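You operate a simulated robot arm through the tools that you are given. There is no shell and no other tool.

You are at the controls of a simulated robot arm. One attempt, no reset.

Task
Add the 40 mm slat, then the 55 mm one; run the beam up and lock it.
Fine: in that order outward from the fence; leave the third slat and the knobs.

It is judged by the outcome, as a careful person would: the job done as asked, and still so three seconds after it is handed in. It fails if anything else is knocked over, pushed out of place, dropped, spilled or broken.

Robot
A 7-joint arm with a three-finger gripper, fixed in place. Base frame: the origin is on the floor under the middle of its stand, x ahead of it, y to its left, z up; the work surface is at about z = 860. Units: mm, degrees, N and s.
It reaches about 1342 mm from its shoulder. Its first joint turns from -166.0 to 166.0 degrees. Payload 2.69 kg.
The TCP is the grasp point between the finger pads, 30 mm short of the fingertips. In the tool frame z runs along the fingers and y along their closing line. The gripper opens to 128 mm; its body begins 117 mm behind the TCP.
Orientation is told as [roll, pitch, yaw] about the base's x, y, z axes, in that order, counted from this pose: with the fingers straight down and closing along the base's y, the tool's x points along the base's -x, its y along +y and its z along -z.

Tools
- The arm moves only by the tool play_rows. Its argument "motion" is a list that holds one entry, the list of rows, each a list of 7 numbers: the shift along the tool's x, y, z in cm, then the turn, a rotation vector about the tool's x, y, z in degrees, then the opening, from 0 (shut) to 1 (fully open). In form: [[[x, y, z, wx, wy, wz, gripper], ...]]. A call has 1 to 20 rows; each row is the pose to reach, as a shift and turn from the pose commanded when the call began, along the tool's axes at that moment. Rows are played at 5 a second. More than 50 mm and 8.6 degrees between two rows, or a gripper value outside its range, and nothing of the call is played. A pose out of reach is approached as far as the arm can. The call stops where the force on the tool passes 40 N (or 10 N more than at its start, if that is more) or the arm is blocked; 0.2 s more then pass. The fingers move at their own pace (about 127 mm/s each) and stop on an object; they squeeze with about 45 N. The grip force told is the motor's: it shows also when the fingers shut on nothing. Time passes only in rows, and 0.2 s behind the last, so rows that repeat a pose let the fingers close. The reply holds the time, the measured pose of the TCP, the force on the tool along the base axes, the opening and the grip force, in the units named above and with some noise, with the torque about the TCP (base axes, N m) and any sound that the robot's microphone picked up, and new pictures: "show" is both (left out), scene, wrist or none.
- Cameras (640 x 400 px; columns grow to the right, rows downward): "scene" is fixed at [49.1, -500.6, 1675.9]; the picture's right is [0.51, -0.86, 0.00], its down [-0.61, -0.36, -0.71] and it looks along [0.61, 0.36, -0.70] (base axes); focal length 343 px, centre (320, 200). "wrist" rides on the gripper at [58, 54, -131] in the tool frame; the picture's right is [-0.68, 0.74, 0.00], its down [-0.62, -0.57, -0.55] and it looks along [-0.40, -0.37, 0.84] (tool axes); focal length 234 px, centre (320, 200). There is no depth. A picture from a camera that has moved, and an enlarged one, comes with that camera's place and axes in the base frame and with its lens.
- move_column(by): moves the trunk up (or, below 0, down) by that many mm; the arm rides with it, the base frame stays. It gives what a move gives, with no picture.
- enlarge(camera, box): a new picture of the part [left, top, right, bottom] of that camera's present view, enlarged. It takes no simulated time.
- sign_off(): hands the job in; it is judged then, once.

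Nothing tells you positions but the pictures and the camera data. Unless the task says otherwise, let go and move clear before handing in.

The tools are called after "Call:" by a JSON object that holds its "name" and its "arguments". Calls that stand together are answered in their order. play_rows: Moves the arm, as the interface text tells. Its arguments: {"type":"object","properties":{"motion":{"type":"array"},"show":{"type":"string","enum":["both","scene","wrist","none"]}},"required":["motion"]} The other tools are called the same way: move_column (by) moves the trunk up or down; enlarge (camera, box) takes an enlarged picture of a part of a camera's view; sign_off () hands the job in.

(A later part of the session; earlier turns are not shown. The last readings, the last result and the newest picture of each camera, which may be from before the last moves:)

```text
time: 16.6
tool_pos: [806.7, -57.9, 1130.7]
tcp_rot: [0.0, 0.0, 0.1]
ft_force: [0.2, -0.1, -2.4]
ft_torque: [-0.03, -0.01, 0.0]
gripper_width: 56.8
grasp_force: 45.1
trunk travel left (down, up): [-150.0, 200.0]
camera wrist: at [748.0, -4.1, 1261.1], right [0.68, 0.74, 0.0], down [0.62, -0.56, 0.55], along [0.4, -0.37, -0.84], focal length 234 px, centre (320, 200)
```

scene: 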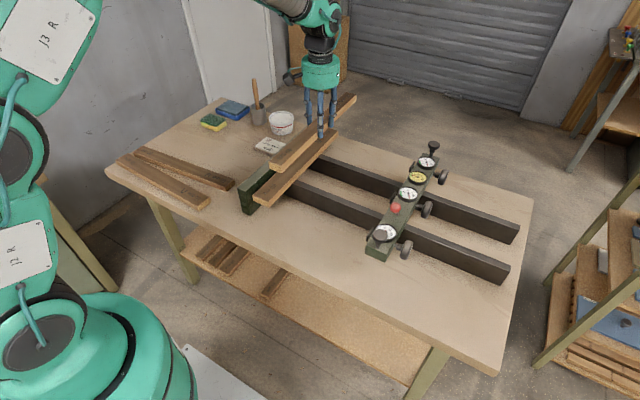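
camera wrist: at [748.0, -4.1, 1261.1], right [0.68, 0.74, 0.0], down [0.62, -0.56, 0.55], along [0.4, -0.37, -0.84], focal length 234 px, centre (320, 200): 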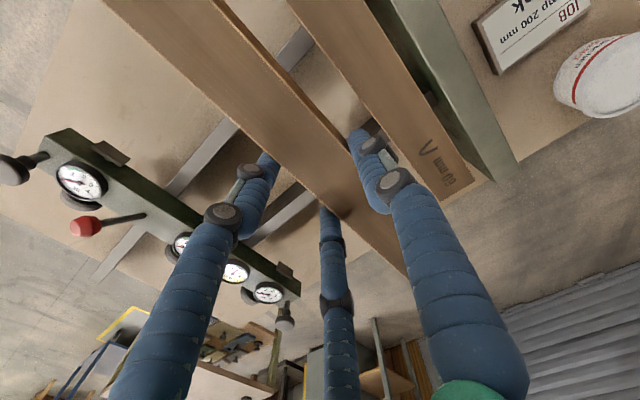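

Call:
{"name": "enlarge", "arguments": {"camera": "wrist", "box": [240, 0, 520, 210]}}

Call:
{"name": "enlarge", "arguments": {"camera": "wrist", "box": [40, 110, 320, 320]}}

```text
1.90 times, centred on (380, 105) of wrist
camera zoom: at [748.0, -4.1, 1261.1], right [0.68, 0.74, 0.0], down [0.62, -0.56, 0.55], along [0.4, -0.37, -0.84], focal length 446 px, centre (206, 381)
```

zoom: 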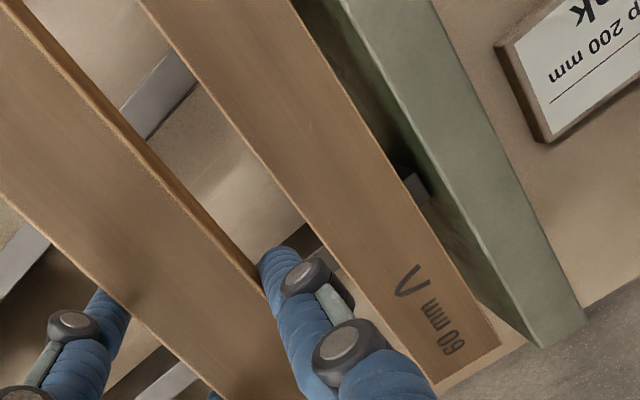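

```text
1.90 times, centred on (180, 215) of wrist
camera zoom: at [748.0, -4.1, 1261.1], right [0.68, 0.74, 0.0], down [0.62, -0.56, 0.55], along [0.4, -0.37, -0.84], focal length 446 px, centre (587, 171)
```

zoom: 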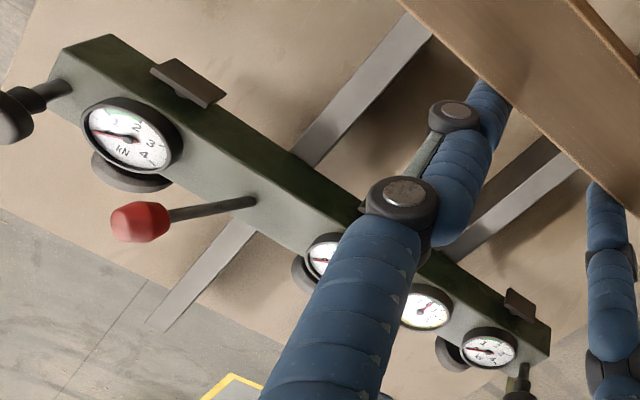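

The 40 mm slat is aligned over the rails, and the 60 mm slat's outer edge sits at about y = -3. I'll shift 4 mm outward for finger clearance and lower to just above the rails.

Call:
{"name": "play_rows", "arguments": {"motion": [[[0, -0.2, 2.5, 0, 0, 0, 0.2], [0, -0.4, 5.5, 0, 0, 0, 0.2], [0, -0.4, 8.5, 0, 0, 0, 0.2], [0, -0.4, 11.5, 0, 0, 0, 0.2], [0, -0.4, 14, 0, 0, 0, 0.2], [0, -0.4, 15.8, 0, 0, 0, 0.2], [0, -0.4, 15.8, 0, 0, 0, 0.2]]], "show": "both"}}

Call:
{"name": "enlarge", "arguments": {"camera": "scene", "box": [240, 80, 380, 220]}}

Call:
{"name": "enlarge", "arguments": {"camera": "wrist", "box": [200, 0, 480, 300]}}

```text
time: 18.2
tool_pos: [806.1, -60.7, 972.7]
tcp_rot: [0.1, 0.1, 0.0]
ft_force: [-0.5, 0.5, -2.4]
ft_torque: [-0.01, 0.04, 0.0]
gripper_width: 56.7
grasp_force: 45.7
trunk travel left (down, up): [-150.0, 200.0]
camera wrist: at [748.3, -8.1, 1102.7], right [0.68, 0.74, 0.0], down [0.62, -0.57, 0.55], along [0.4, -0.37, -0.84], focal length 234 px, centre (320, 200)
```

scene: 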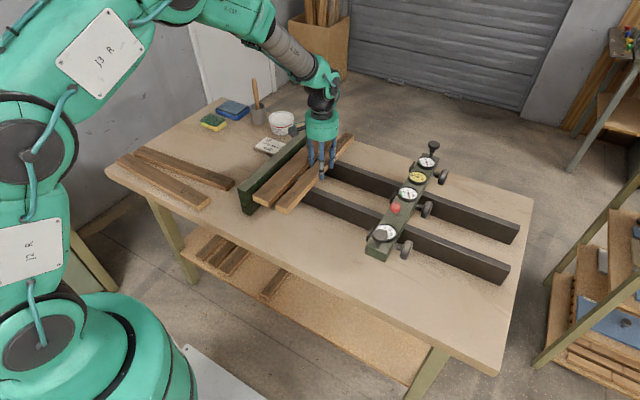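
wrist: 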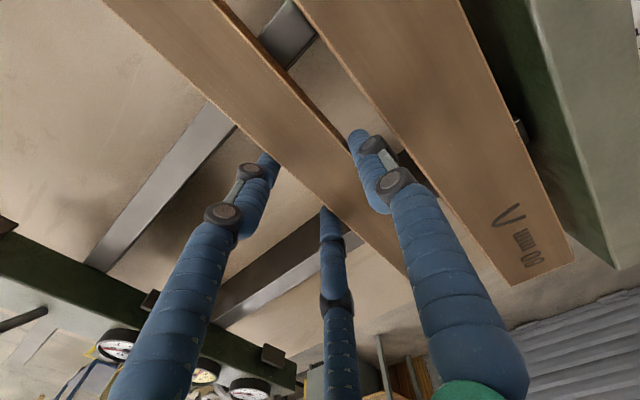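

```text
2.86 times, centred on (310, 150) of scene
camera zoom: at [49.1, -500.6, 1675.9], right [0.51, -0.86, 0.0], down [-0.61, -0.36, -0.71], along [0.61, 0.36, -0.7], focal length 980 px, centre (349, 343)
```

zoom: 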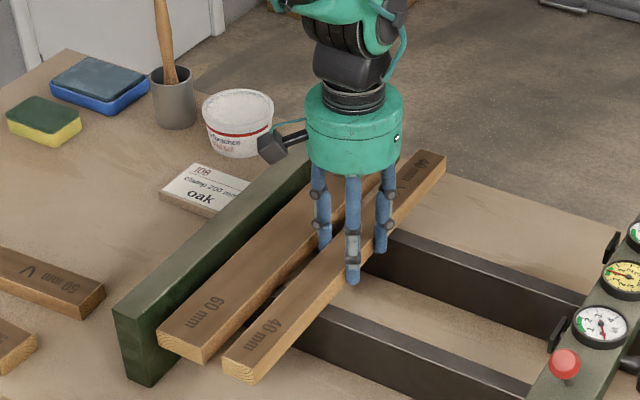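

```text
1.33 times, centred on (340, 150) of wrist
camera zoom: at [748.3, -8.1, 1102.7], right [0.68, 0.74, 0.0], down [0.62, -0.57, 0.55], along [0.4, -0.37, -0.84], focal length 312 px, centre (293, 267)
```

zoom: 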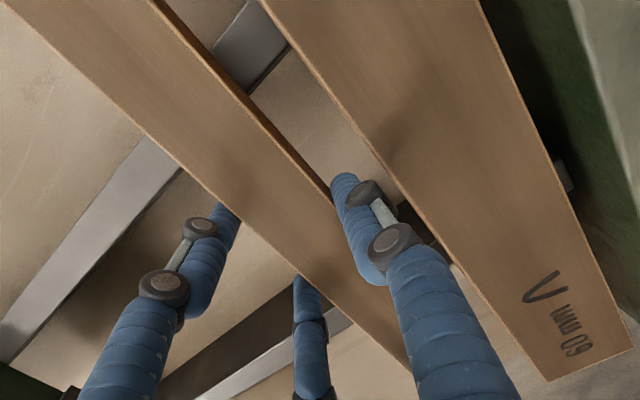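

Call:
{"name": "play_rows", "arguments": {"motion": [[[0, 0, 0.3, 0, 0, 0, 0.2], [0, 0, 0.5, 0, 0, 0, 0.2], [0, 0, 0.65, 0, 0, 0, 0.2], [0, 0, 0.8, 0, 0, 0, 0.2], [0, 0, 0.9, 0, 0, 0, 0.2]]], "show": "none"}}

```text
time: 19.4
tool_pos: [806.4, -61.3, 965.4]
tcp_rot: [0.0, -0.1, 0.0]
ft_force: [-2.7, -2.8, 16.5]
ft_torque: [0.53, 1.71, 0.18]
gripper_width: 57.0
grasp_force: 45.1
trunk travel left (down, up): [-150.0, 200.0]
```

Contact with the rails is felt at about 965. I'll back off a little, open just enough to release, and check.

Call:
{"name": "play_rows", "arguments": {"motion": [[[0, 0, -0.08, 0, 0, 0, 0.2], [0, 0, -0.08, 0, 0, 0, 0.4], [0, 0, -0.08, 0, 0, 0, 0.47], [0, 0, -0.08, 0, 0, 0, 0.52], [0, 0, -0.08, 0, 0, 0, 0.53], [0, 0, -0.08, 0, 0, 0, 0.53]]], "show": "both"}}

Call:
{"name": "enlarge", "arguments": {"camera": "wrist", "box": [200, 0, 480, 300]}}

Call:
{"name": "enlarge", "arguments": {"camera": "scene", "box": [240, 80, 380, 220]}}

```text
time: 20.8
tool_pos: [805.9, -61.9, 963.9]
tcp_rot: [0.0, -0.1, 0.0]
ft_force: [0.6, 0.0, 0.9]
ft_torque: [0.04, -0.01, -0.02]
gripper_width: 67.8
grasp_force: 0.0
trunk travel left (down, up): [-150.0, 200.0]
camera wrist: at [748.0, -8.1, 1094.1], right [0.68, 0.74, 0.0], down [0.62, -0.57, 0.55], along [0.4, -0.37, -0.84], focal length 234 px, centre (320, 200)
```

scene: 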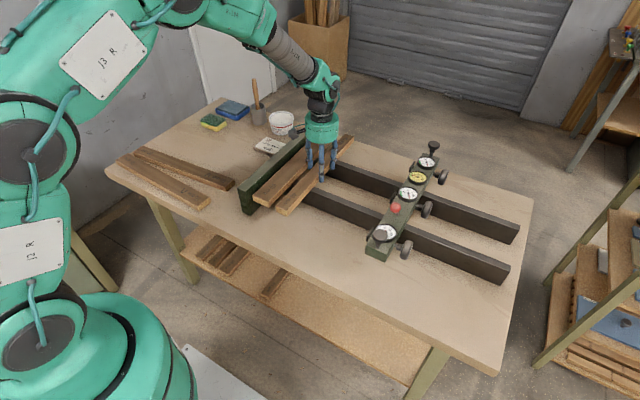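
wrist: 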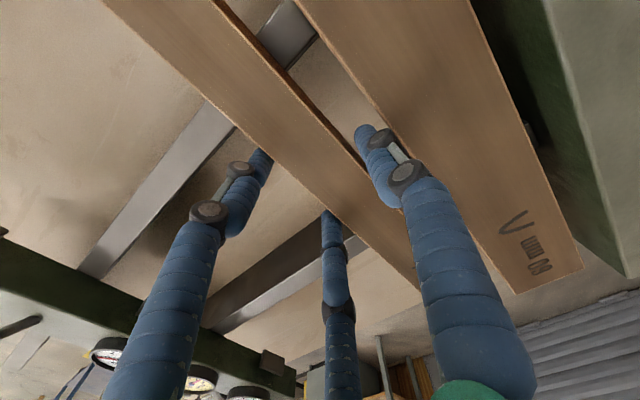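

```text
1.33 times, centred on (340, 150) of wrist
camera zoom: at [748.0, -8.1, 1094.1], right [0.68, 0.74, 0.0], down [0.62, -0.57, 0.55], along [0.4, -0.37, -0.84], focal length 312 px, centre (293, 267)
```

zoom: 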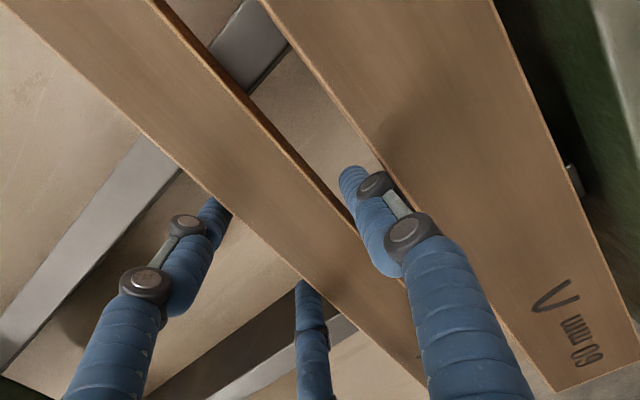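

```text
2.86 times, centred on (310, 150) of scene
camera zoom: at [49.1, -500.6, 1675.9], right [0.51, -0.86, 0.0], down [-0.61, -0.36, -0.71], along [0.61, 0.36, -0.7], focal length 980 px, centre (349, 343)
```

zoom: 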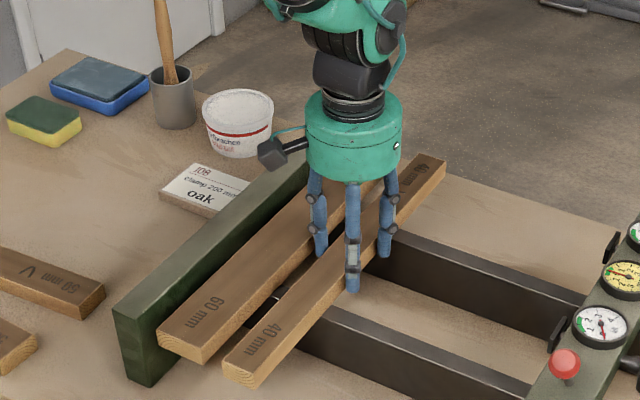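

Released; the 40 mm slat sits flat on both rails. I'll lift straight up, then go across to the 55 mm slat with the tool turned -90° again.

Call:
{"name": "play_rows", "arguments": {"motion": [[[0, 0, -1, 0, 0, 0, 0.53], [0, 0, -3, 0, 0, 0, 0.53], [0, 0, -6.5, 0, 0, 0, 0.53], [0, 0, -10.5, 0, 0, 0, 0.6], [0, 0, -14, 0, 0, 0, 0.7], [0, 0, -14, 0, 0, 0, 0.75]]], "show": "both"}}

Call:
{"name": "play_rows", "arguments": {"motion": [[[1.0, 2, 0, 0, 0, 4, 0.75], [2.6, 5.3, 0, 0, 0, 10, 0.75], [4.2, 8.7, 0, 0, 0, 16, 0.75], [5.9, 12.1, 0, 0, 0, 22, 0.75], [7.5, 15.5, 0, 0, 0, 28, 0.75], [9.2, 18.9, 0, 0, 0, 34, 0.75], [10.8, 22.3, 0, 0, 0, 40, 0.75], [12.4, 25.7, 0, 0, 0, 46, 0.75], [14.1, 29.0, 0, 0, 0, 52, 0.75], [15.7, 32.4, 0, 0, 0, 58, 0.75], [17.3, 35.8, 0, 0, 0, 64, 0.75], [18.9, 39.1, 1, 0, 0, 70, 0.75], [20.5, 42.4, 3, 0, 0, 76, 0.75], [22.1, 45.7, 5, 0, 0, 82, 0.75], [23.6, 48.7, 7, 0, 0, 87, 0.75], [24.6, 50.7, 9, 0, 0, 90, 0.75], [24.6, 50.7, 11, 0, 0, 90, 0.75], [24.6, 50.7, 13, 0, 0, 90, 0.75], [24.6, 50.7, 13, 0, 0, 90, 0.75]]], "show": "both"}}

Call:
{"name": "enlarge", "arguments": {"camera": "wrist", "box": [160, 60, 480, 280]}}

```text
time: 22.2
tool_pos: [808.2, -61.7, 1103.6]
tcp_rot: [0.0, 0.0, -0.1]
ft_force: [-1.0, -0.2, -0.2]
ft_torque: [-0.01, -0.02, -0.03]
gripper_width: 95.8
grasp_force: 0.1
trunk travel left (down, up): [-150.0, 200.0]
camera wrist: at [749.6, -8.2, 1234.5], right [0.68, 0.74, 0.0], down [0.62, -0.57, 0.55], along [0.4, -0.37, -0.84], focal length 234 px, centre (320, 200)
```

scene: 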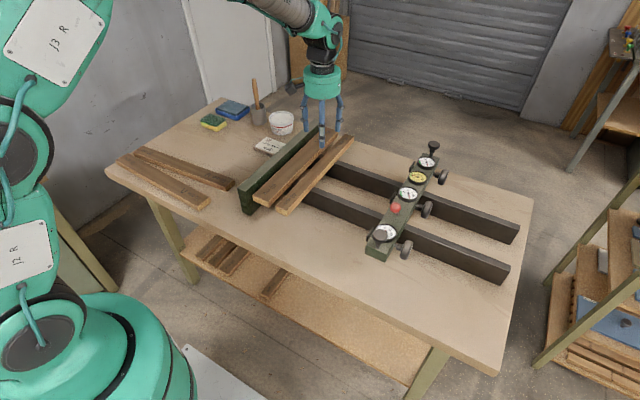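
wrist: 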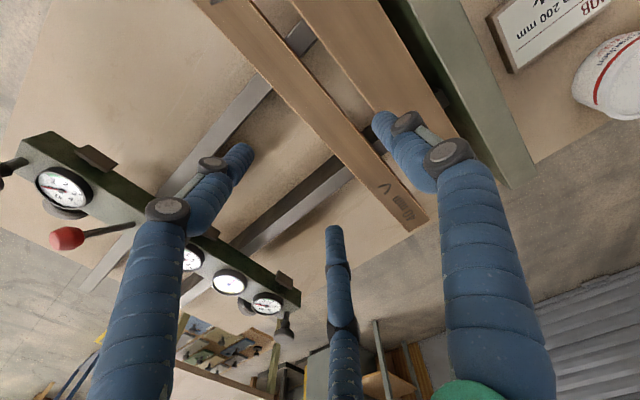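

```text
time: 26.2
tool_pos: [560.9, 445.3, 974.3]
tcp_rot: [0.0, 0.0, -90.1]
ft_force: [1.0, 0.6, 0.0]
ft_torque: [0.0, 0.01, -0.02]
gripper_width: 95.9
grasp_force: 0.0
trunk travel left (down, up): [-150.0, 200.0]
camera wrist: at [614.6, 502.7, 1103.8], right [0.74, -0.68, 0.0], down [-0.57, -0.62, 0.55], along [-0.37, -0.4, -0.84], focal length 234 px, centre (320, 200)
```

scene: 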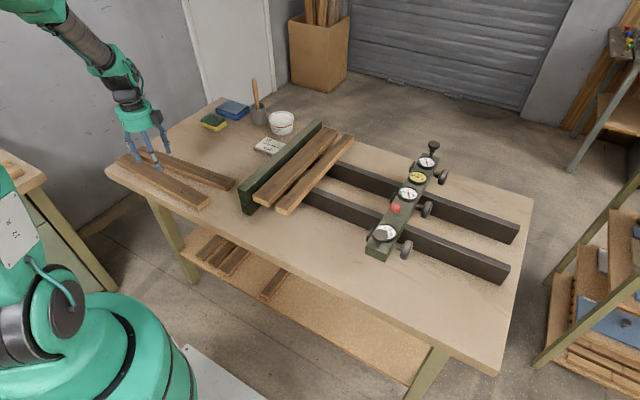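
wrist: 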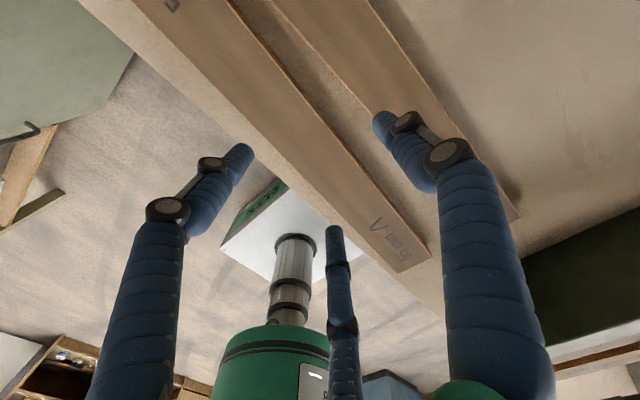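

```text
1.82 times, centred on (320, 170) of wrist
camera zoom: at [614.6, 502.7, 1103.8], right [0.74, -0.68, 0.0], down [-0.57, -0.62, 0.55], along [-0.37, -0.4, -0.84], focal length 426 px, centre (320, 254)
```

zoom: 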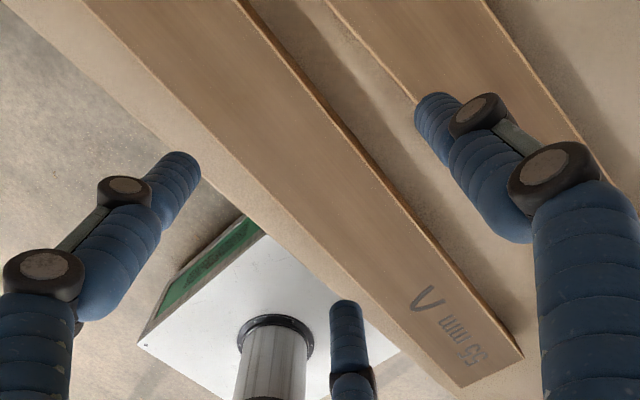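

The 55 mm slat is turned about 2.7° and its centre is near (552, 449). I'll match that angle, shift, and lower around it with the single finger in the gap to the 50 mm slat.

Call:
{"name": "play_rows", "arguments": {"motion": [[[0.42, -2.02, 0, 0, 0, 2.7, 0.72], [0.42, -2.02, 2.5, 0, 0, 2.7, 0.72], [0.42, -2.02, 4.0, 0, 0, 2.7, 0.72], [0.42, -2.02, 4.0, 0, 0, 2.7, 0.72]]], "show": "both"}}

Call:
{"name": "enlarge", "arguments": {"camera": "wrist", "box": [160, 60, 480, 280]}}

```text
time: 27.2
tool_pos: [541.3, 449.4, 933.7]
tcp_rot: [0.0, 0.0, -92.7]
ft_force: [-0.3, -0.7, 1.0]
ft_torque: [-0.01, 0.01, 0.0]
gripper_width: 92.2
grasp_force: 0.2
trunk travel left (down, up): [-150.0, 200.0]
camera wrist: at [598.4, 504.9, 1064.3], right [0.7, -0.71, 0.0], down [-0.59, -0.59, 0.55], along [-0.39, -0.39, -0.84], focal length 234 px, centre (320, 200)
```

scene: 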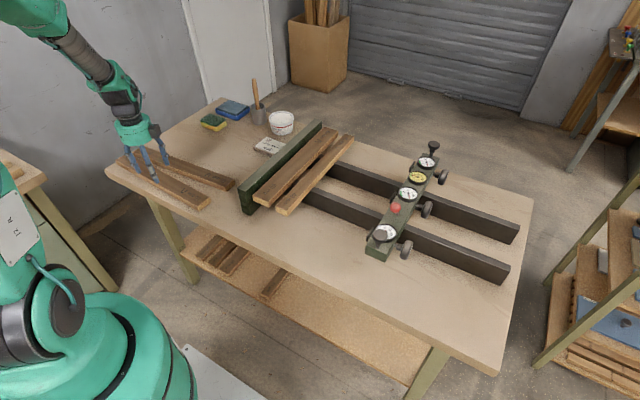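
wrist: 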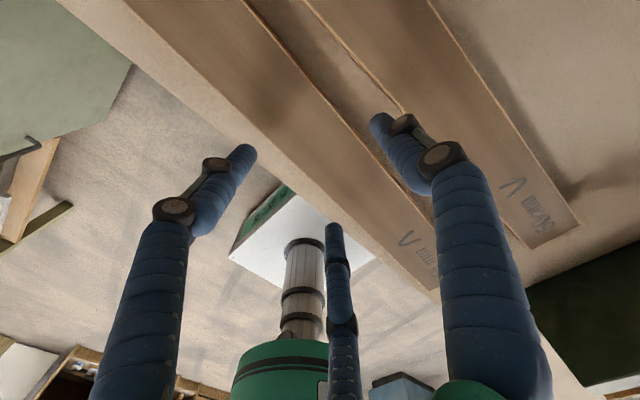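

```text
1.82 times, centred on (320, 170) of wrist
camera zoom: at [598.4, 504.9, 1064.3], right [0.7, -0.71, 0.0], down [-0.59, -0.59, 0.55], along [-0.39, -0.39, -0.84], focal length 426 px, centre (320, 254)
```

zoom: 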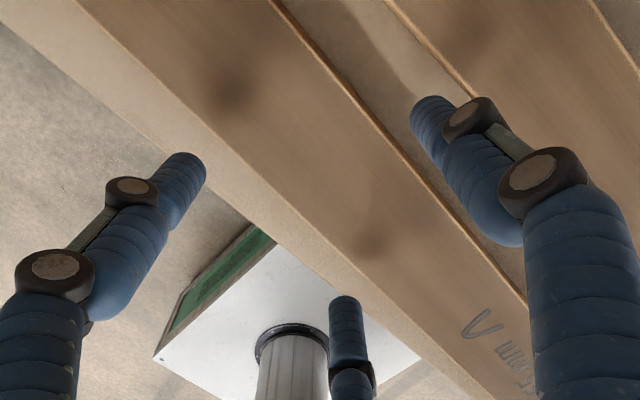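

Call:
{"name": "play_rows", "arguments": {"motion": [[[0, 0, 1.5, 0, 0, 0, 0.72], [0, 0, 2.7, 0, 0, 0, 0.72], [0, 0, 3.5, 0, 0, 0, 0.72], [0, 0, 3.9, 0, 0, 0, 0.72], [0, 0, 3.9, 0, 0, 0, 0.72]]], "show": "both"}}

Call:
{"name": "enlarge", "arguments": {"camera": "wrist", "box": [160, 60, 480, 280]}}

Call:
{"name": "enlarge", "arguments": {"camera": "scene", "box": [100, 110, 240, 220]}}

```text
time: 28.4
tool_pos: [539.8, 449.3, 894.3]
tcp_rot: [0.0, 0.1, -92.7]
ft_force: [0.1, -0.4, -0.7]
ft_torque: [0.01, 0.01, -0.04]
gripper_width: 92.4
grasp_force: 0.1
trunk travel left (down, up): [-150.0, 200.0]
camera wrist: at [596.7, 505.2, 1024.3], right [0.7, -0.71, 0.0], down [-0.59, -0.59, 0.55], along [-0.39, -0.39, -0.84], focal length 234 px, centre (320, 200)
```

scene: 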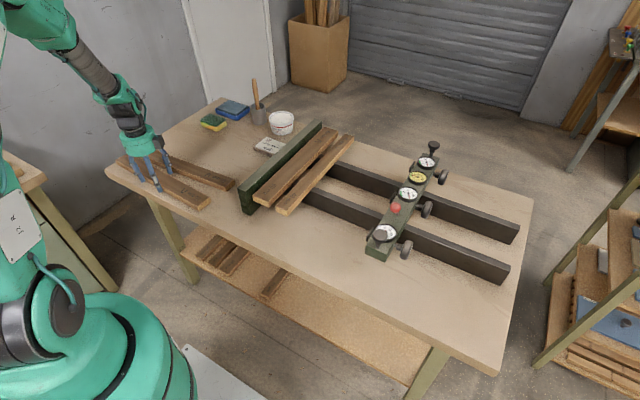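
wrist: 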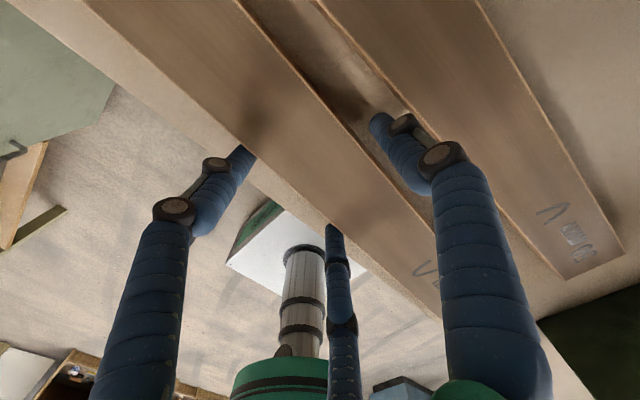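

```text
1.82 times, centred on (320, 170) of wrist
camera zoom: at [596.7, 505.2, 1024.3], right [0.7, -0.71, 0.0], down [-0.59, -0.59, 0.55], along [-0.39, -0.39, -0.84], focal length 426 px, centre (320, 254)
```

zoom: 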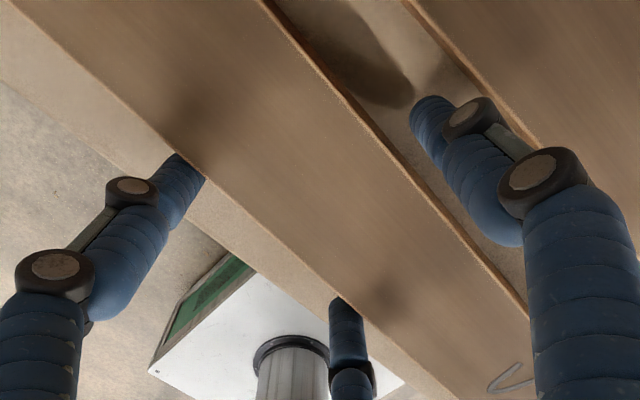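

```text
3.64 times, centred on (170, 165) of scene
camera zoom: at [49.1, -500.6, 1675.9], right [0.51, -0.86, 0.0], down [-0.61, -0.36, -0.71], along [0.61, 0.36, -0.7], focal length 1247 px, centre (866, 327)
```

zoom: 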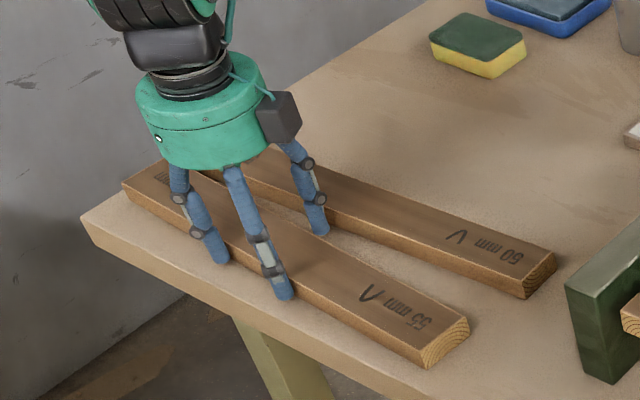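

Fingers sit on both sides, clear of the 50 mm slat. Closing and making a small test lift.

Call:
{"name": "play_rows", "arguments": {"motion": [[[0, 0, 0, 0, 0, 0, 0.62], [0, 0, 0, 0, 0, 0, 0.5], [0, 0, 0, 0, 0, 0, 0.35], [0, 0, 0, 0, 0, 0, 0.35], [0, 0, -0.5, 0, 0, 0, 0.35], [0, 0, -1.5, 0, 0, 0, 0.35], [0, 0, -3, 0, 0, 0, 0.35], [0, 0, -3, 0, 0, 0, 0.35]]], "show": "both"}}

Call:
{"name": "enlarge", "arguments": {"camera": "scene", "box": [100, 110, 240, 220]}}

```text
time: 30.2
tool_pos: [539.1, 449.5, 925.4]
tcp_rot: [0.1, 0.0, -92.7]
ft_force: [0.8, 0.4, -3.8]
ft_torque: [0.03, 0.04, 0.01]
gripper_width: 77.3
grasp_force: 44.7
trunk travel left (down, up): [-150.0, 200.0]
camera wrist: at [596.0, 504.5, 1055.1], right [0.7, -0.71, 0.0], down [-0.59, -0.59, 0.55], along [-0.39, -0.39, -0.84], focal length 234 px, centre (320, 200)
```

scene: 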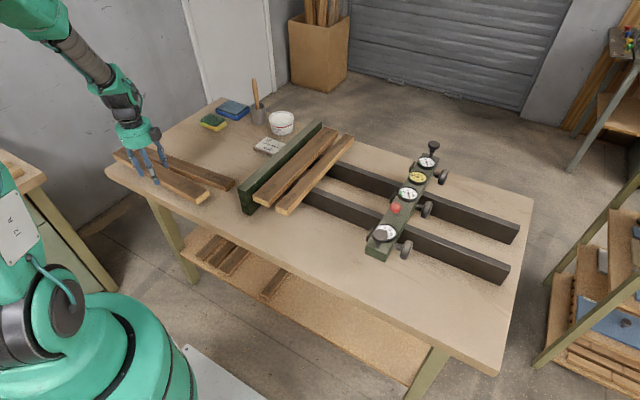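
wrist: 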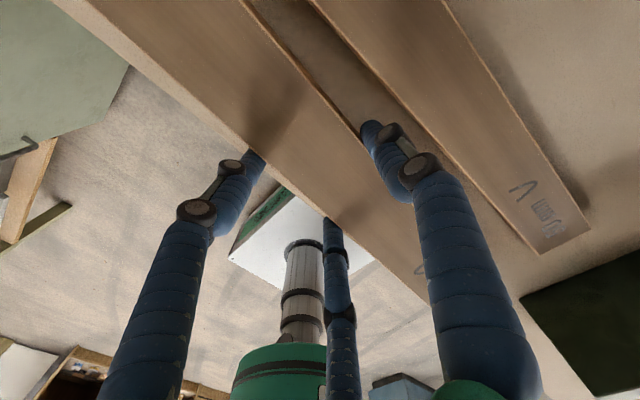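

```text
3.64 times, centred on (170, 165) of scene
camera zoom: at [49.1, -500.6, 1675.9], right [0.51, -0.86, 0.0], down [-0.61, -0.36, -0.71], along [0.61, 0.36, -0.7], focal length 1247 px, centre (866, 327)
```

zoom: 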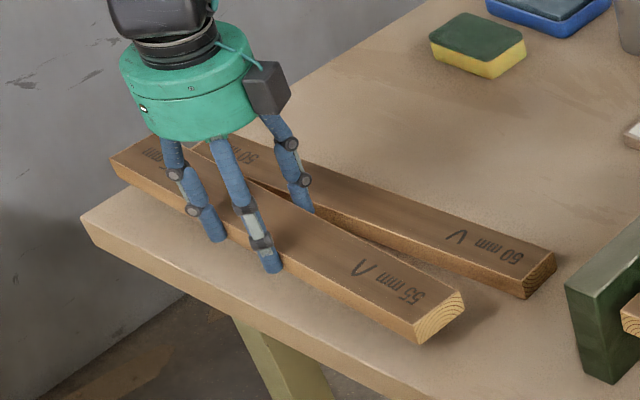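

Call:
{"name": "play_rows", "arguments": {"motion": [[[0, 0, -2.5, 0, 0, 0, 0.35], [0, 0, -6.5, 0, 0, 0, 0.35], [0, 0, -10.5, 0, 0, 0, 0.35], [0, 0, -14.5, 0, 0, 0, 0.35], [0, 0, -18.3, 0, 0, 0, 0.35], [0, 0, -20.5, 0, 0, 0, 0.35], [0, 0, -20.5, 0, 0, 0, 0.35]]], "show": "scene"}}

Call:
{"name": "play_rows", "arguments": {"motion": [[[-1.15, 0.59, 0, 0, 0, -1.85, 0.35], [-4.04, 2.06, 0, 0, 0, -6.5, 0.35], [-7.5, 3.82, 0, 0, 0, -12.05, 0.35], [-10.97, 5.59, 0, 0, 0, -17.6, 0.35], [-14.43, 7.36, 0, 0, 0, -23.2, 0.35], [-17.9, 9.12, 0, 0, 0, -28.7, 0.35], [-21.36, 10.89, 0, 0, 0, -34.3, 0.35], [-24.82, 12.65, 0, 0, 0, -39.9, 0.35], [-28.29, 14.42, 0, 0, 0, -45.4, 0.35], [-31.75, 16.18, 0, 0, 0, -51, 0.35], [-35.22, 17.95, 0, 0, 0, -56.5, 0.35], [-38.68, 19.71, 0, 0, 0, -62.1, 0.35], [-42.14, 21.48, 0, 0, 0, -67.7, 0.35], [-45.61, 23.24, 0, 0, 0, -73.2, 0.35], [-49.07, 25.01, 0, 0, 0, -78.8, 0.35], [-52.53, 26.77, 0, 0, 0, -84.4, 0.35], [-55.42, 28.24, 0, 0, 0, -89, 0.35], [-57.15, 29.13, 0, 0, 0, -91.8, 0.35], [-57.73, 29.42, 0, 0, 0, -92.7, 0.35], [-57.73, 29.42, 0, 0, 0, -92.7, 0.35]]], "show": "both"}}

Call:
{"name": "enlarge", "arguments": {"camera": "wrist", "box": [200, 0, 520, 220]}}

```text
time: 31.8
tool_pos: [539.6, 449.4, 1129.8]
tcp_rot: [0.0, -0.1, -92.7]
ft_force: [0.0, -0.1, -4.1]
ft_torque: [0.02, 0.07, 0.02]
gripper_width: 77.0
grasp_force: 45.4
trunk travel left (down, up): [-150.0, 200.0]
```

scene: 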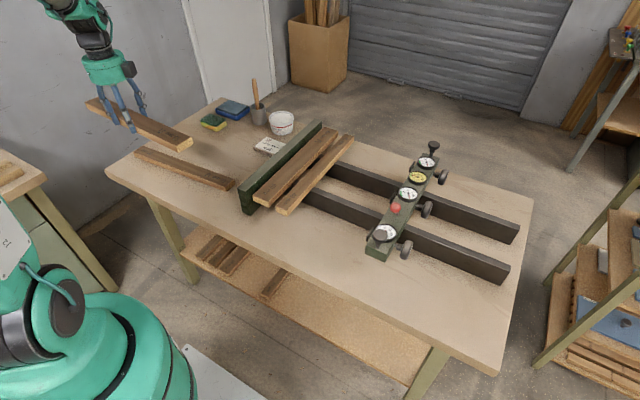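

```text
time: 36.0
tool_pos: [808.4, -141.8, 1130.8]
tcp_rot: [-0.1, 0.0, 0.1]
ft_force: [-0.2, -1.0, -4.3]
ft_torque: [-0.02, 0.0, -0.01]
gripper_width: 77.1
grasp_force: 45.3
trunk travel left (down, up): [-150.0, 200.0]
camera wrist: at [750.0, -88.6, 1260.7], right [0.68, 0.74, 0.0], down [0.62, -0.56, 0.55], along [0.4, -0.37, -0.84], focal length 234 px, centre (320, 200)
```

scene: 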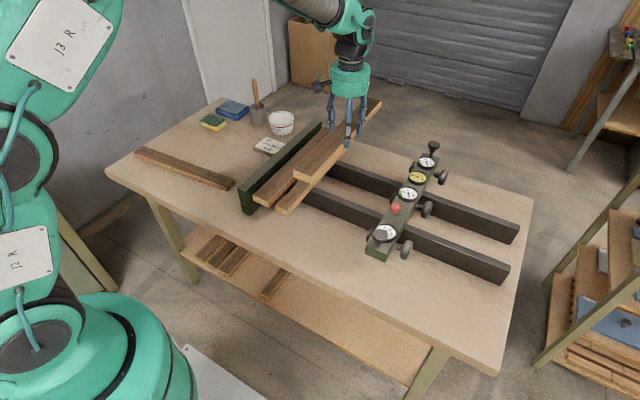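
wrist: 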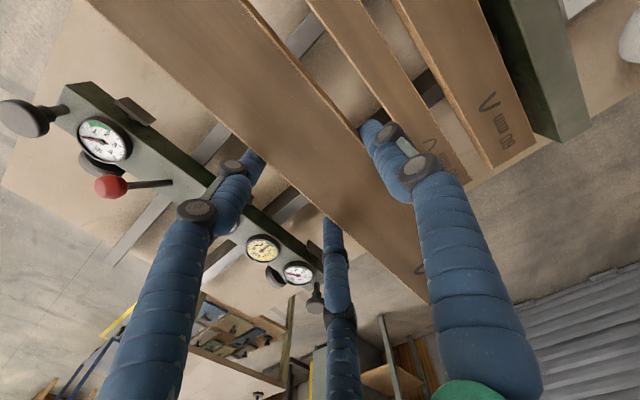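

```text
1.82 times, centred on (360, 110) of wrist
camera zoom: at [750.0, -88.6, 1260.7], right [0.68, 0.74, 0.0], down [0.62, -0.56, 0.55], along [0.4, -0.37, -0.84], focal length 426 px, centre (247, 364)
```

zoom: 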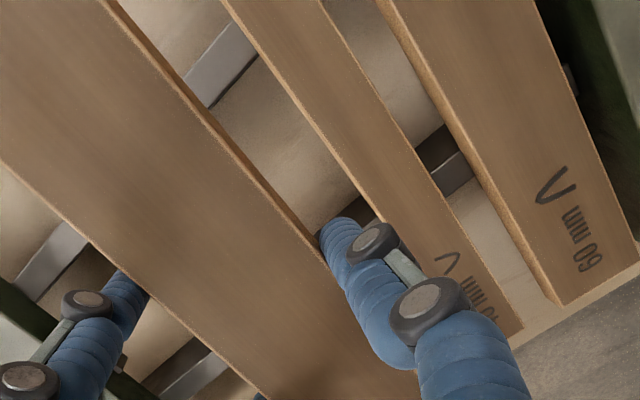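

Call:
{"name": "play_rows", "arguments": {"motion": [[[0.1, 0, 2.5, 0, 0, 0, 0.35], [0.2, 0, 5.5, 0, 0, 0, 0.35], [0.2, 0, 8.5, 0, 0, 0, 0.35], [0.2, 0, 11.5, 0, 0, 0, 0.35], [0.2, 0, 14, 0, 0, 0, 0.35], [0.2, 0, 15.5, 0, 0, 0, 0.35], [0.2, 0, 15.5, 0, 0, 0, 0.35]]], "show": "both"}}

Call:
{"name": "play_rows", "arguments": {"motion": [[[0, 0, 0.3, 0, 0, 0, 0.35], [0, 0, 0.6, 0, 0, 0, 0.35], [0, 0, 0.8, 0, 0, 0, 0.35], [0, 0, 0.95, 0, 0, 0, 0.35], [0, 0, 1.05, 0, 0, 0, 0.35], [0, 0, 1.1, 0, 0, 0, 0.35]]], "show": "none"}}

```text
time: 37.6
tool_pos: [804.5, -141.5, 976.5]
tcp_rot: [0.0, 0.0, 0.0]
ft_force: [0.5, -0.4, -4.5]
ft_torque: [-0.02, 0.0, -0.02]
gripper_width: 77.5
grasp_force: 45.1
trunk travel left (down, up): [-150.0, 200.0]
camera wrist: at [747.3, -87.1, 1105.9], right [0.68, 0.74, 0.0], down [0.62, -0.57, 0.55], along [0.4, -0.37, -0.84], focal length 234 px, centre (320, 200)
```

scene: 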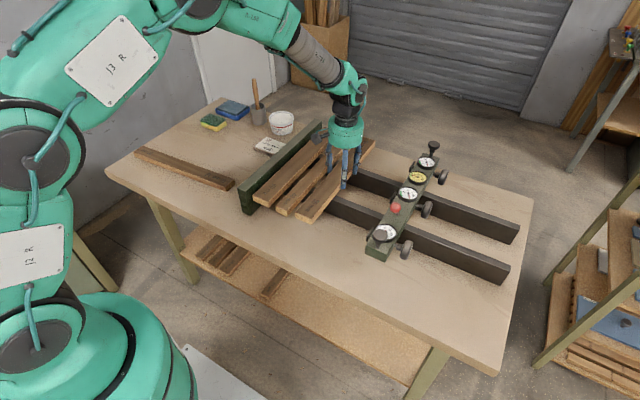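
wrist: 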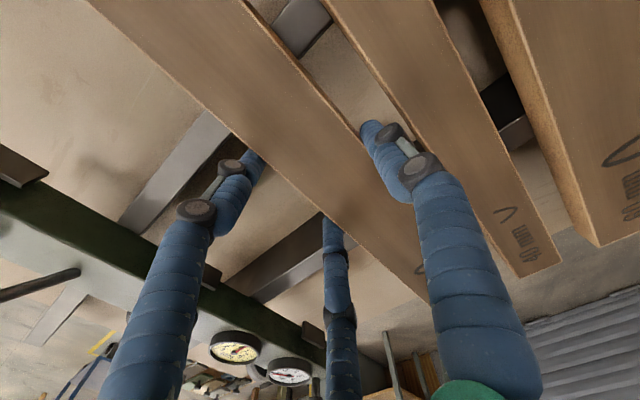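

```text
time: 39.0
tool_pos: [805.4, -141.0, 964.3]
tcp_rot: [0.0, 0.0, 0.0]
ft_force: [0.1, -0.2, 0.1]
ft_torque: [0.11, 0.37, -0.01]
gripper_width: 77.0
grasp_force: 44.6
trunk travel left (down, up): [-150.0, 200.0]
```

The 55 mm slat has just touched down on the rails. Releasing with a small opening.

Call:
{"name": "play_rows", "arguments": {"motion": [[[0, 0, 0.05, 0, 0, 0, 0.35], [0, 0, 0.05, 0, 0, 0, 0.58], [0, 0, 0.05, 0, 0, 0, 0.63], [0, 0, 0.05, 0, 0, 0, 0.67], [0, 0, 0.05, 0, 0, 0, 0.68], [0, 0, 0.05, 0, 0, 0, 0.68]]], "show": "both"}}

Call:
{"name": "enlarge", "arguments": {"camera": "wrist", "box": [200, 0, 520, 260]}}

Call:
{"name": "enlarge", "arguments": {"camera": "scene", "box": [240, 90, 390, 230]}}

```text
time: 40.4
tool_pos: [805.1, -142.2, 963.2]
tcp_rot: [0.0, 0.0, 0.1]
ft_force: [0.4, -0.3, -0.8]
ft_torque: [-0.01, 0.06, -0.01]
gripper_width: 87.2
grasp_force: 0.1
trunk travel left (down, up): [-150.0, 200.0]
camera wrist: at [746.9, -87.6, 1093.9], right [0.68, 0.74, 0.0], down [0.62, -0.57, 0.55], along [0.4, -0.37, -0.84], focal length 234 px, centre (320, 200)
```

scene: 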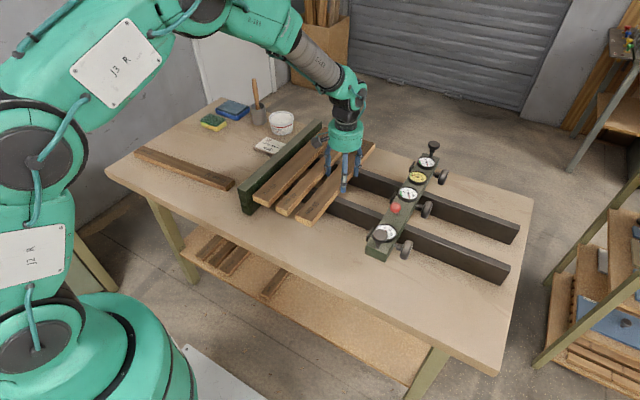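
wrist: 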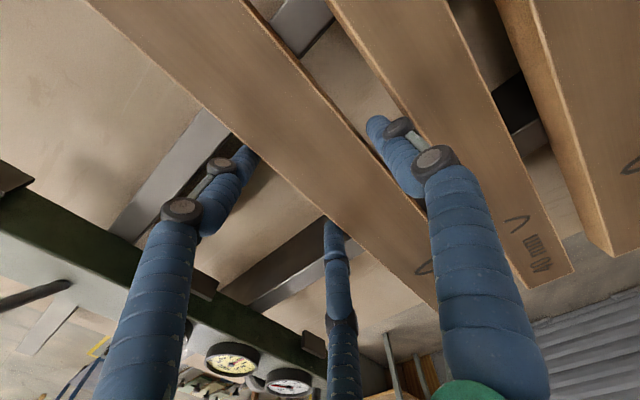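

```text
1.54 times, centred on (360, 130) of wrist
camera zoom: at [746.9, -87.6, 1093.9], right [0.68, 0.74, 0.0], down [0.62, -0.57, 0.55], along [0.4, -0.37, -0.84], focal length 360 px, centre (258, 308)
```

zoom: 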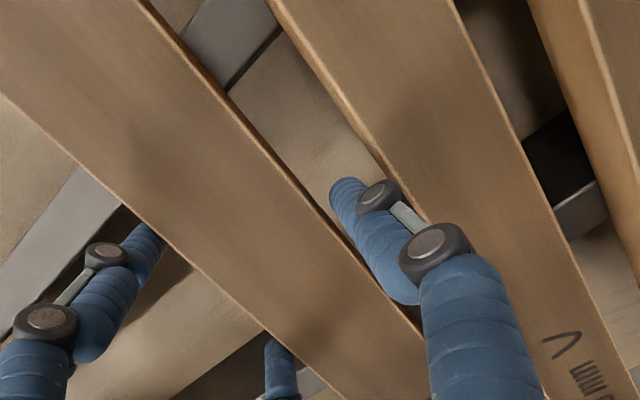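

```text
2.86 times, centred on (315, 160) of scene
camera zoom: at [49.1, -500.6, 1675.9], right [0.51, -0.86, 0.0], down [-0.61, -0.36, -0.71], along [0.61, 0.36, -0.7], focal length 980 px, centre (334, 314)
```

zoom: 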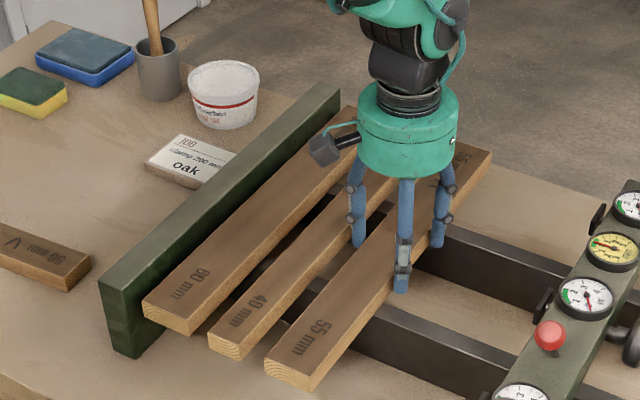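

All three slats are on the rails in order: 60, 40, 55. I'll lift clear, then turn the tool towards -180° above and behind the beam, so the finger pair can later push on the beam either side of its centre knob. This also gives me a view of the lever.

Call:
{"name": "play_rows", "arguments": {"motion": [[[0, 0, -1, 0, 0, 0, 0.68], [0, 0, -3.5, 0, 0, 0, 0.68], [0, 0, -7.5, 0, 0, 0, 0.68], [0, 0, -12, 0, 0, 0, 0.68], [0, 0, -16.5, 0, 0, 0, 0.68], [0, 0, -16.5, 0, 0, 0, 0.68]]], "show": "scene"}}

Call:
{"name": "play_rows", "arguments": {"motion": [[[0, -1, 0, 0, 0, 4, 0.68], [0.2, -3, 0, 0, 0, 12, 0.68], [0.4, -5, 0, 0, 0, 20, 0.68], [0.6, -8, 0, 0, 0, 28, 0.68], [0.8, -11, 0, 0, 0, 36, 0.68], [1.0, -14, 0, 0, 0, 44, 0.68], [1.2, -17, 0, 0, 0, 52, 0.68], [1.4, -20, 0, 0, 0, 60, 0.68], [1.6, -23, 0, 0, 0, 68, 0.68], [1.8, -26, 0, 0, 0, 76, 0.68], [2.0, -28, 0, 0, 0, 84, 0.68], [2.5, -28.8, 0, 0, 0, 90, 0.68], [2.5, -28.8, 0, 0, 0, 90, 0.68]]], "show": "both"}}

```text
time: 41.8
tool_pos: [803.2, -140.6, 1130.7]
tcp_rot: [0.1, 0.0, 0.1]
ft_force: [-0.4, 1.0, 0.3]
ft_torque: [0.0, -0.04, 0.01]
gripper_width: 87.2
grasp_force: 0.1
trunk travel left (down, up): [-150.0, 200.0]
```

scene: 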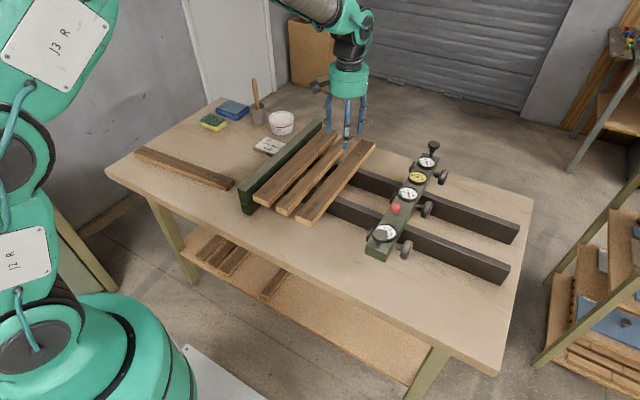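

```text
time: 44.6
tool_pos: [779.6, -428.7, 1129.7]
tcp_rot: [0.0, -0.1, -90.0]
ft_force: [-0.1, -0.9, -0.3]
ft_torque: [0.02, -0.03, 0.0]
gripper_width: 87.1
grasp_force: 0.1
trunk travel left (down, up): [-150.0, 200.0]
camera wrist: at [834.1, -370.0, 1259.2], right [0.74, -0.68, 0.0], down [-0.57, -0.62, 0.55], along [-0.37, -0.4, -0.84], focal length 234 px, centre (320, 200)
```

scene: 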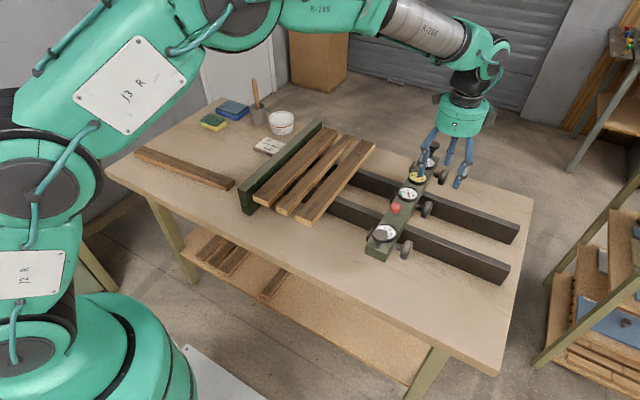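
wrist: 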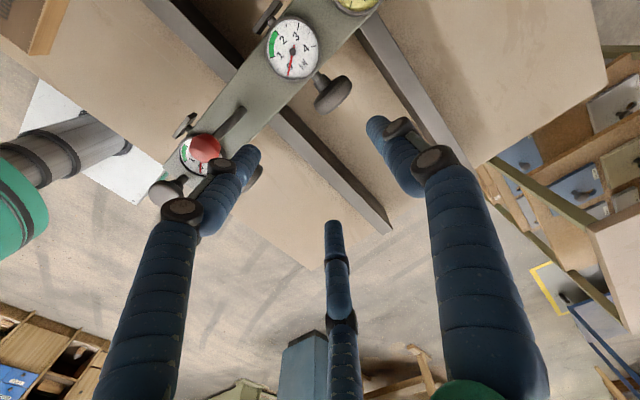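

Call:
{"name": "play_rows", "arguments": {"motion": [[[0, 0, 0, 0, 0, 5, 0.68], [0, 0, 0, 0, 0, 13, 0.68], [0, 0, 0, 0, 0, 21, 0.68], [0, 0, 0, 0, 0, 29, 0.68], [0, 0, 0, 0, 0, 37, 0.68], [0, 0, 0, 0, 0, 45, 0.68], [0, 0, 0, 0, 0, 53, 0.68], [0, 0, 0, 0, 0, 61, 0.68], [0, 0, 0, 0, 0, 69, 0.68], [0, 0, 0, 0, 0, 77, 0.68], [0, 0, 0, 0, 0, 84, 0.68], [0, 0, 0, 0, 0, 90, 0.68], [0, 0, 0, 0, 0, 90, 0.68]]], "show": "both"}}

Call:
{"name": "enlarge", "arguments": {"camera": "wrist", "box": [160, 60, 480, 260]}}

```text
time: 47.4
tool_pos: [780.6, -428.2, 1129.3]
tcp_rot: [0.0, -0.1, 180.0]
ft_force: [0.2, -0.2, 0.5]
ft_torque: [-0.04, -0.01, -0.02]
gripper_width: 87.0
grasp_force: 0.1
trunk travel left (down, up): [-150.0, 200.0]
camera wrist: at [839.0, -482.5, 1258.9], right [-0.68, -0.74, 0.0], down [-0.62, 0.57, 0.55], along [-0.4, 0.37, -0.84], focal length 234 px, centre (320, 200)
```

scene: 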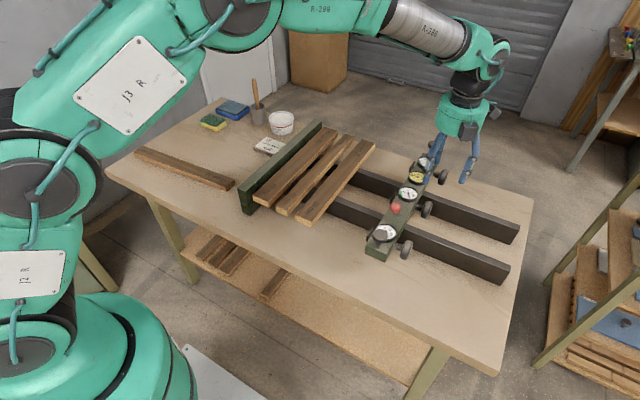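
wrist: 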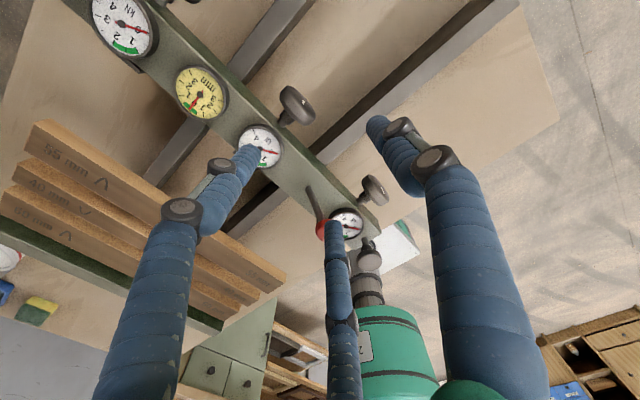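

```text
2.00 times, centred on (320, 160) of wrist
camera zoom: at [839.0, -482.5, 1258.9], right [-0.68, -0.74, 0.0], down [-0.62, 0.57, 0.55], along [-0.4, 0.37, -0.84], focal length 468 px, centre (320, 280)
```

zoom: 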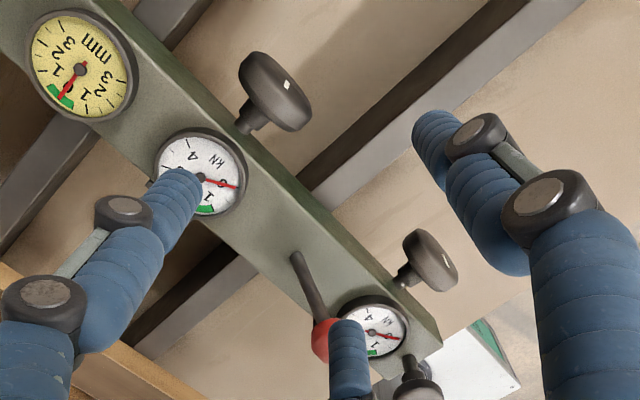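

The tool reached 180°, and I can see the centre knob at about x = 810 behind the beam. I'll centre the three fingers around that knob without touching it and come down in two stages.

Call:
{"name": "play_rows", "arguments": {"motion": [[[1.5, 0.1, 0, 0, 0, 0, 0.68], [2.94, 0.2, 1, 0, 0, 0, 0.68], [2.94, 0.2, 4, 0, 0, 0, 0.68], [2.94, 0.2, 7, 0, 0, 0, 0.68], [2.94, 0.2, 10, 0, 0, 0, 0.68], [2.94, 0.2, 11, 0, 0, 0, 0.68], [2.94, 0.2, 11, 0, 0, 0, 0.68]]], "show": "both"}}

Call:
{"name": "enlarge", "arguments": {"camera": "wrist", "box": [160, 60, 480, 260]}}

Call:
{"name": "enlarge", "arguments": {"camera": "scene", "box": [360, 100, 500, 260]}}

```text
time: 49.0
tool_pos: [809.4, -430.6, 1019.2]
tcp_rot: [0.0, 0.0, -179.9]
ft_force: [0.0, 0.4, -0.3]
ft_torque: [0.07, 0.02, 0.02]
gripper_width: 87.1
grasp_force: 0.1
trunk travel left (down, up): [-150.0, 200.0]
camera wrist: at [868.3, -484.9, 1148.9], right [-0.68, -0.74, 0.0], down [-0.62, 0.57, 0.55], along [-0.4, 0.37, -0.84], focal length 234 px, centre (320, 200)
```

scene: 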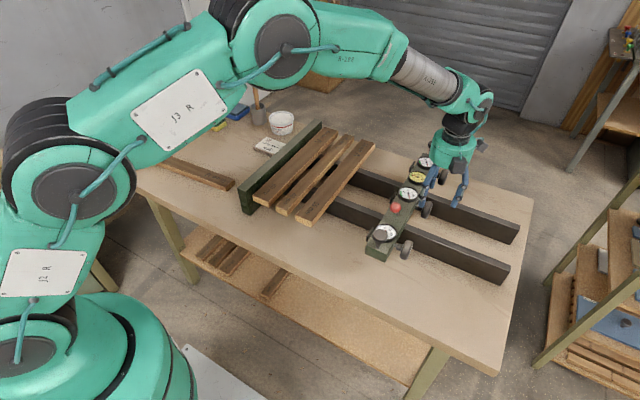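
wrist: 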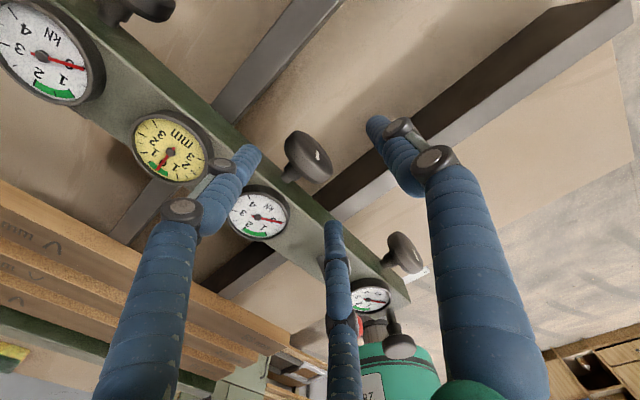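

```text
2.00 times, centred on (320, 160) of wrist
camera zoom: at [868.3, -484.9, 1148.9], right [-0.68, -0.74, 0.0], down [-0.62, 0.57, 0.55], along [-0.4, 0.37, -0.84], focal length 468 px, centre (320, 280)
```

zoom: 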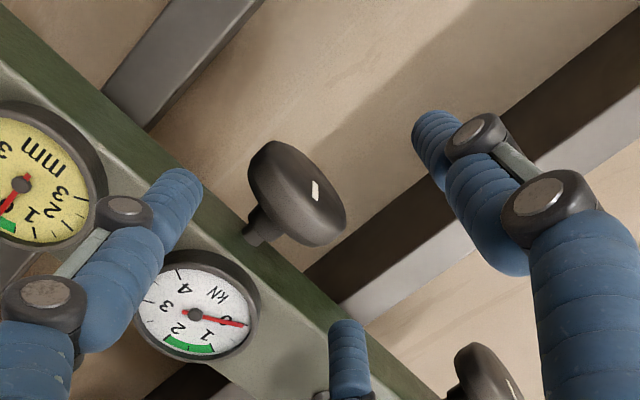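

```text
2.50 times, centred on (430, 180) of scene
camera zoom: at [49.1, -500.6, 1675.9], right [0.51, -0.86, 0.0], down [-0.61, -0.36, -0.71], along [0.61, 0.36, -0.7], focal length 857 px, centre (45, 250)
```

zoom: 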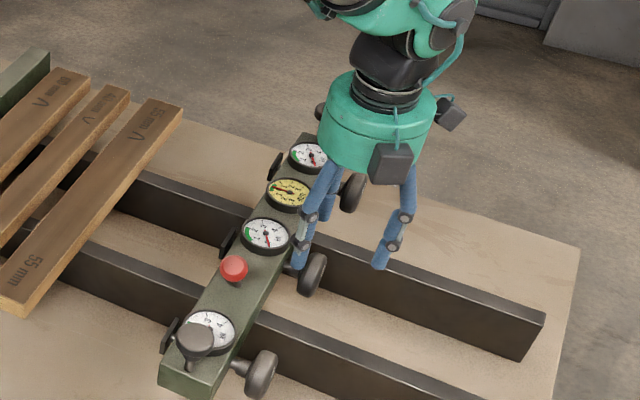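

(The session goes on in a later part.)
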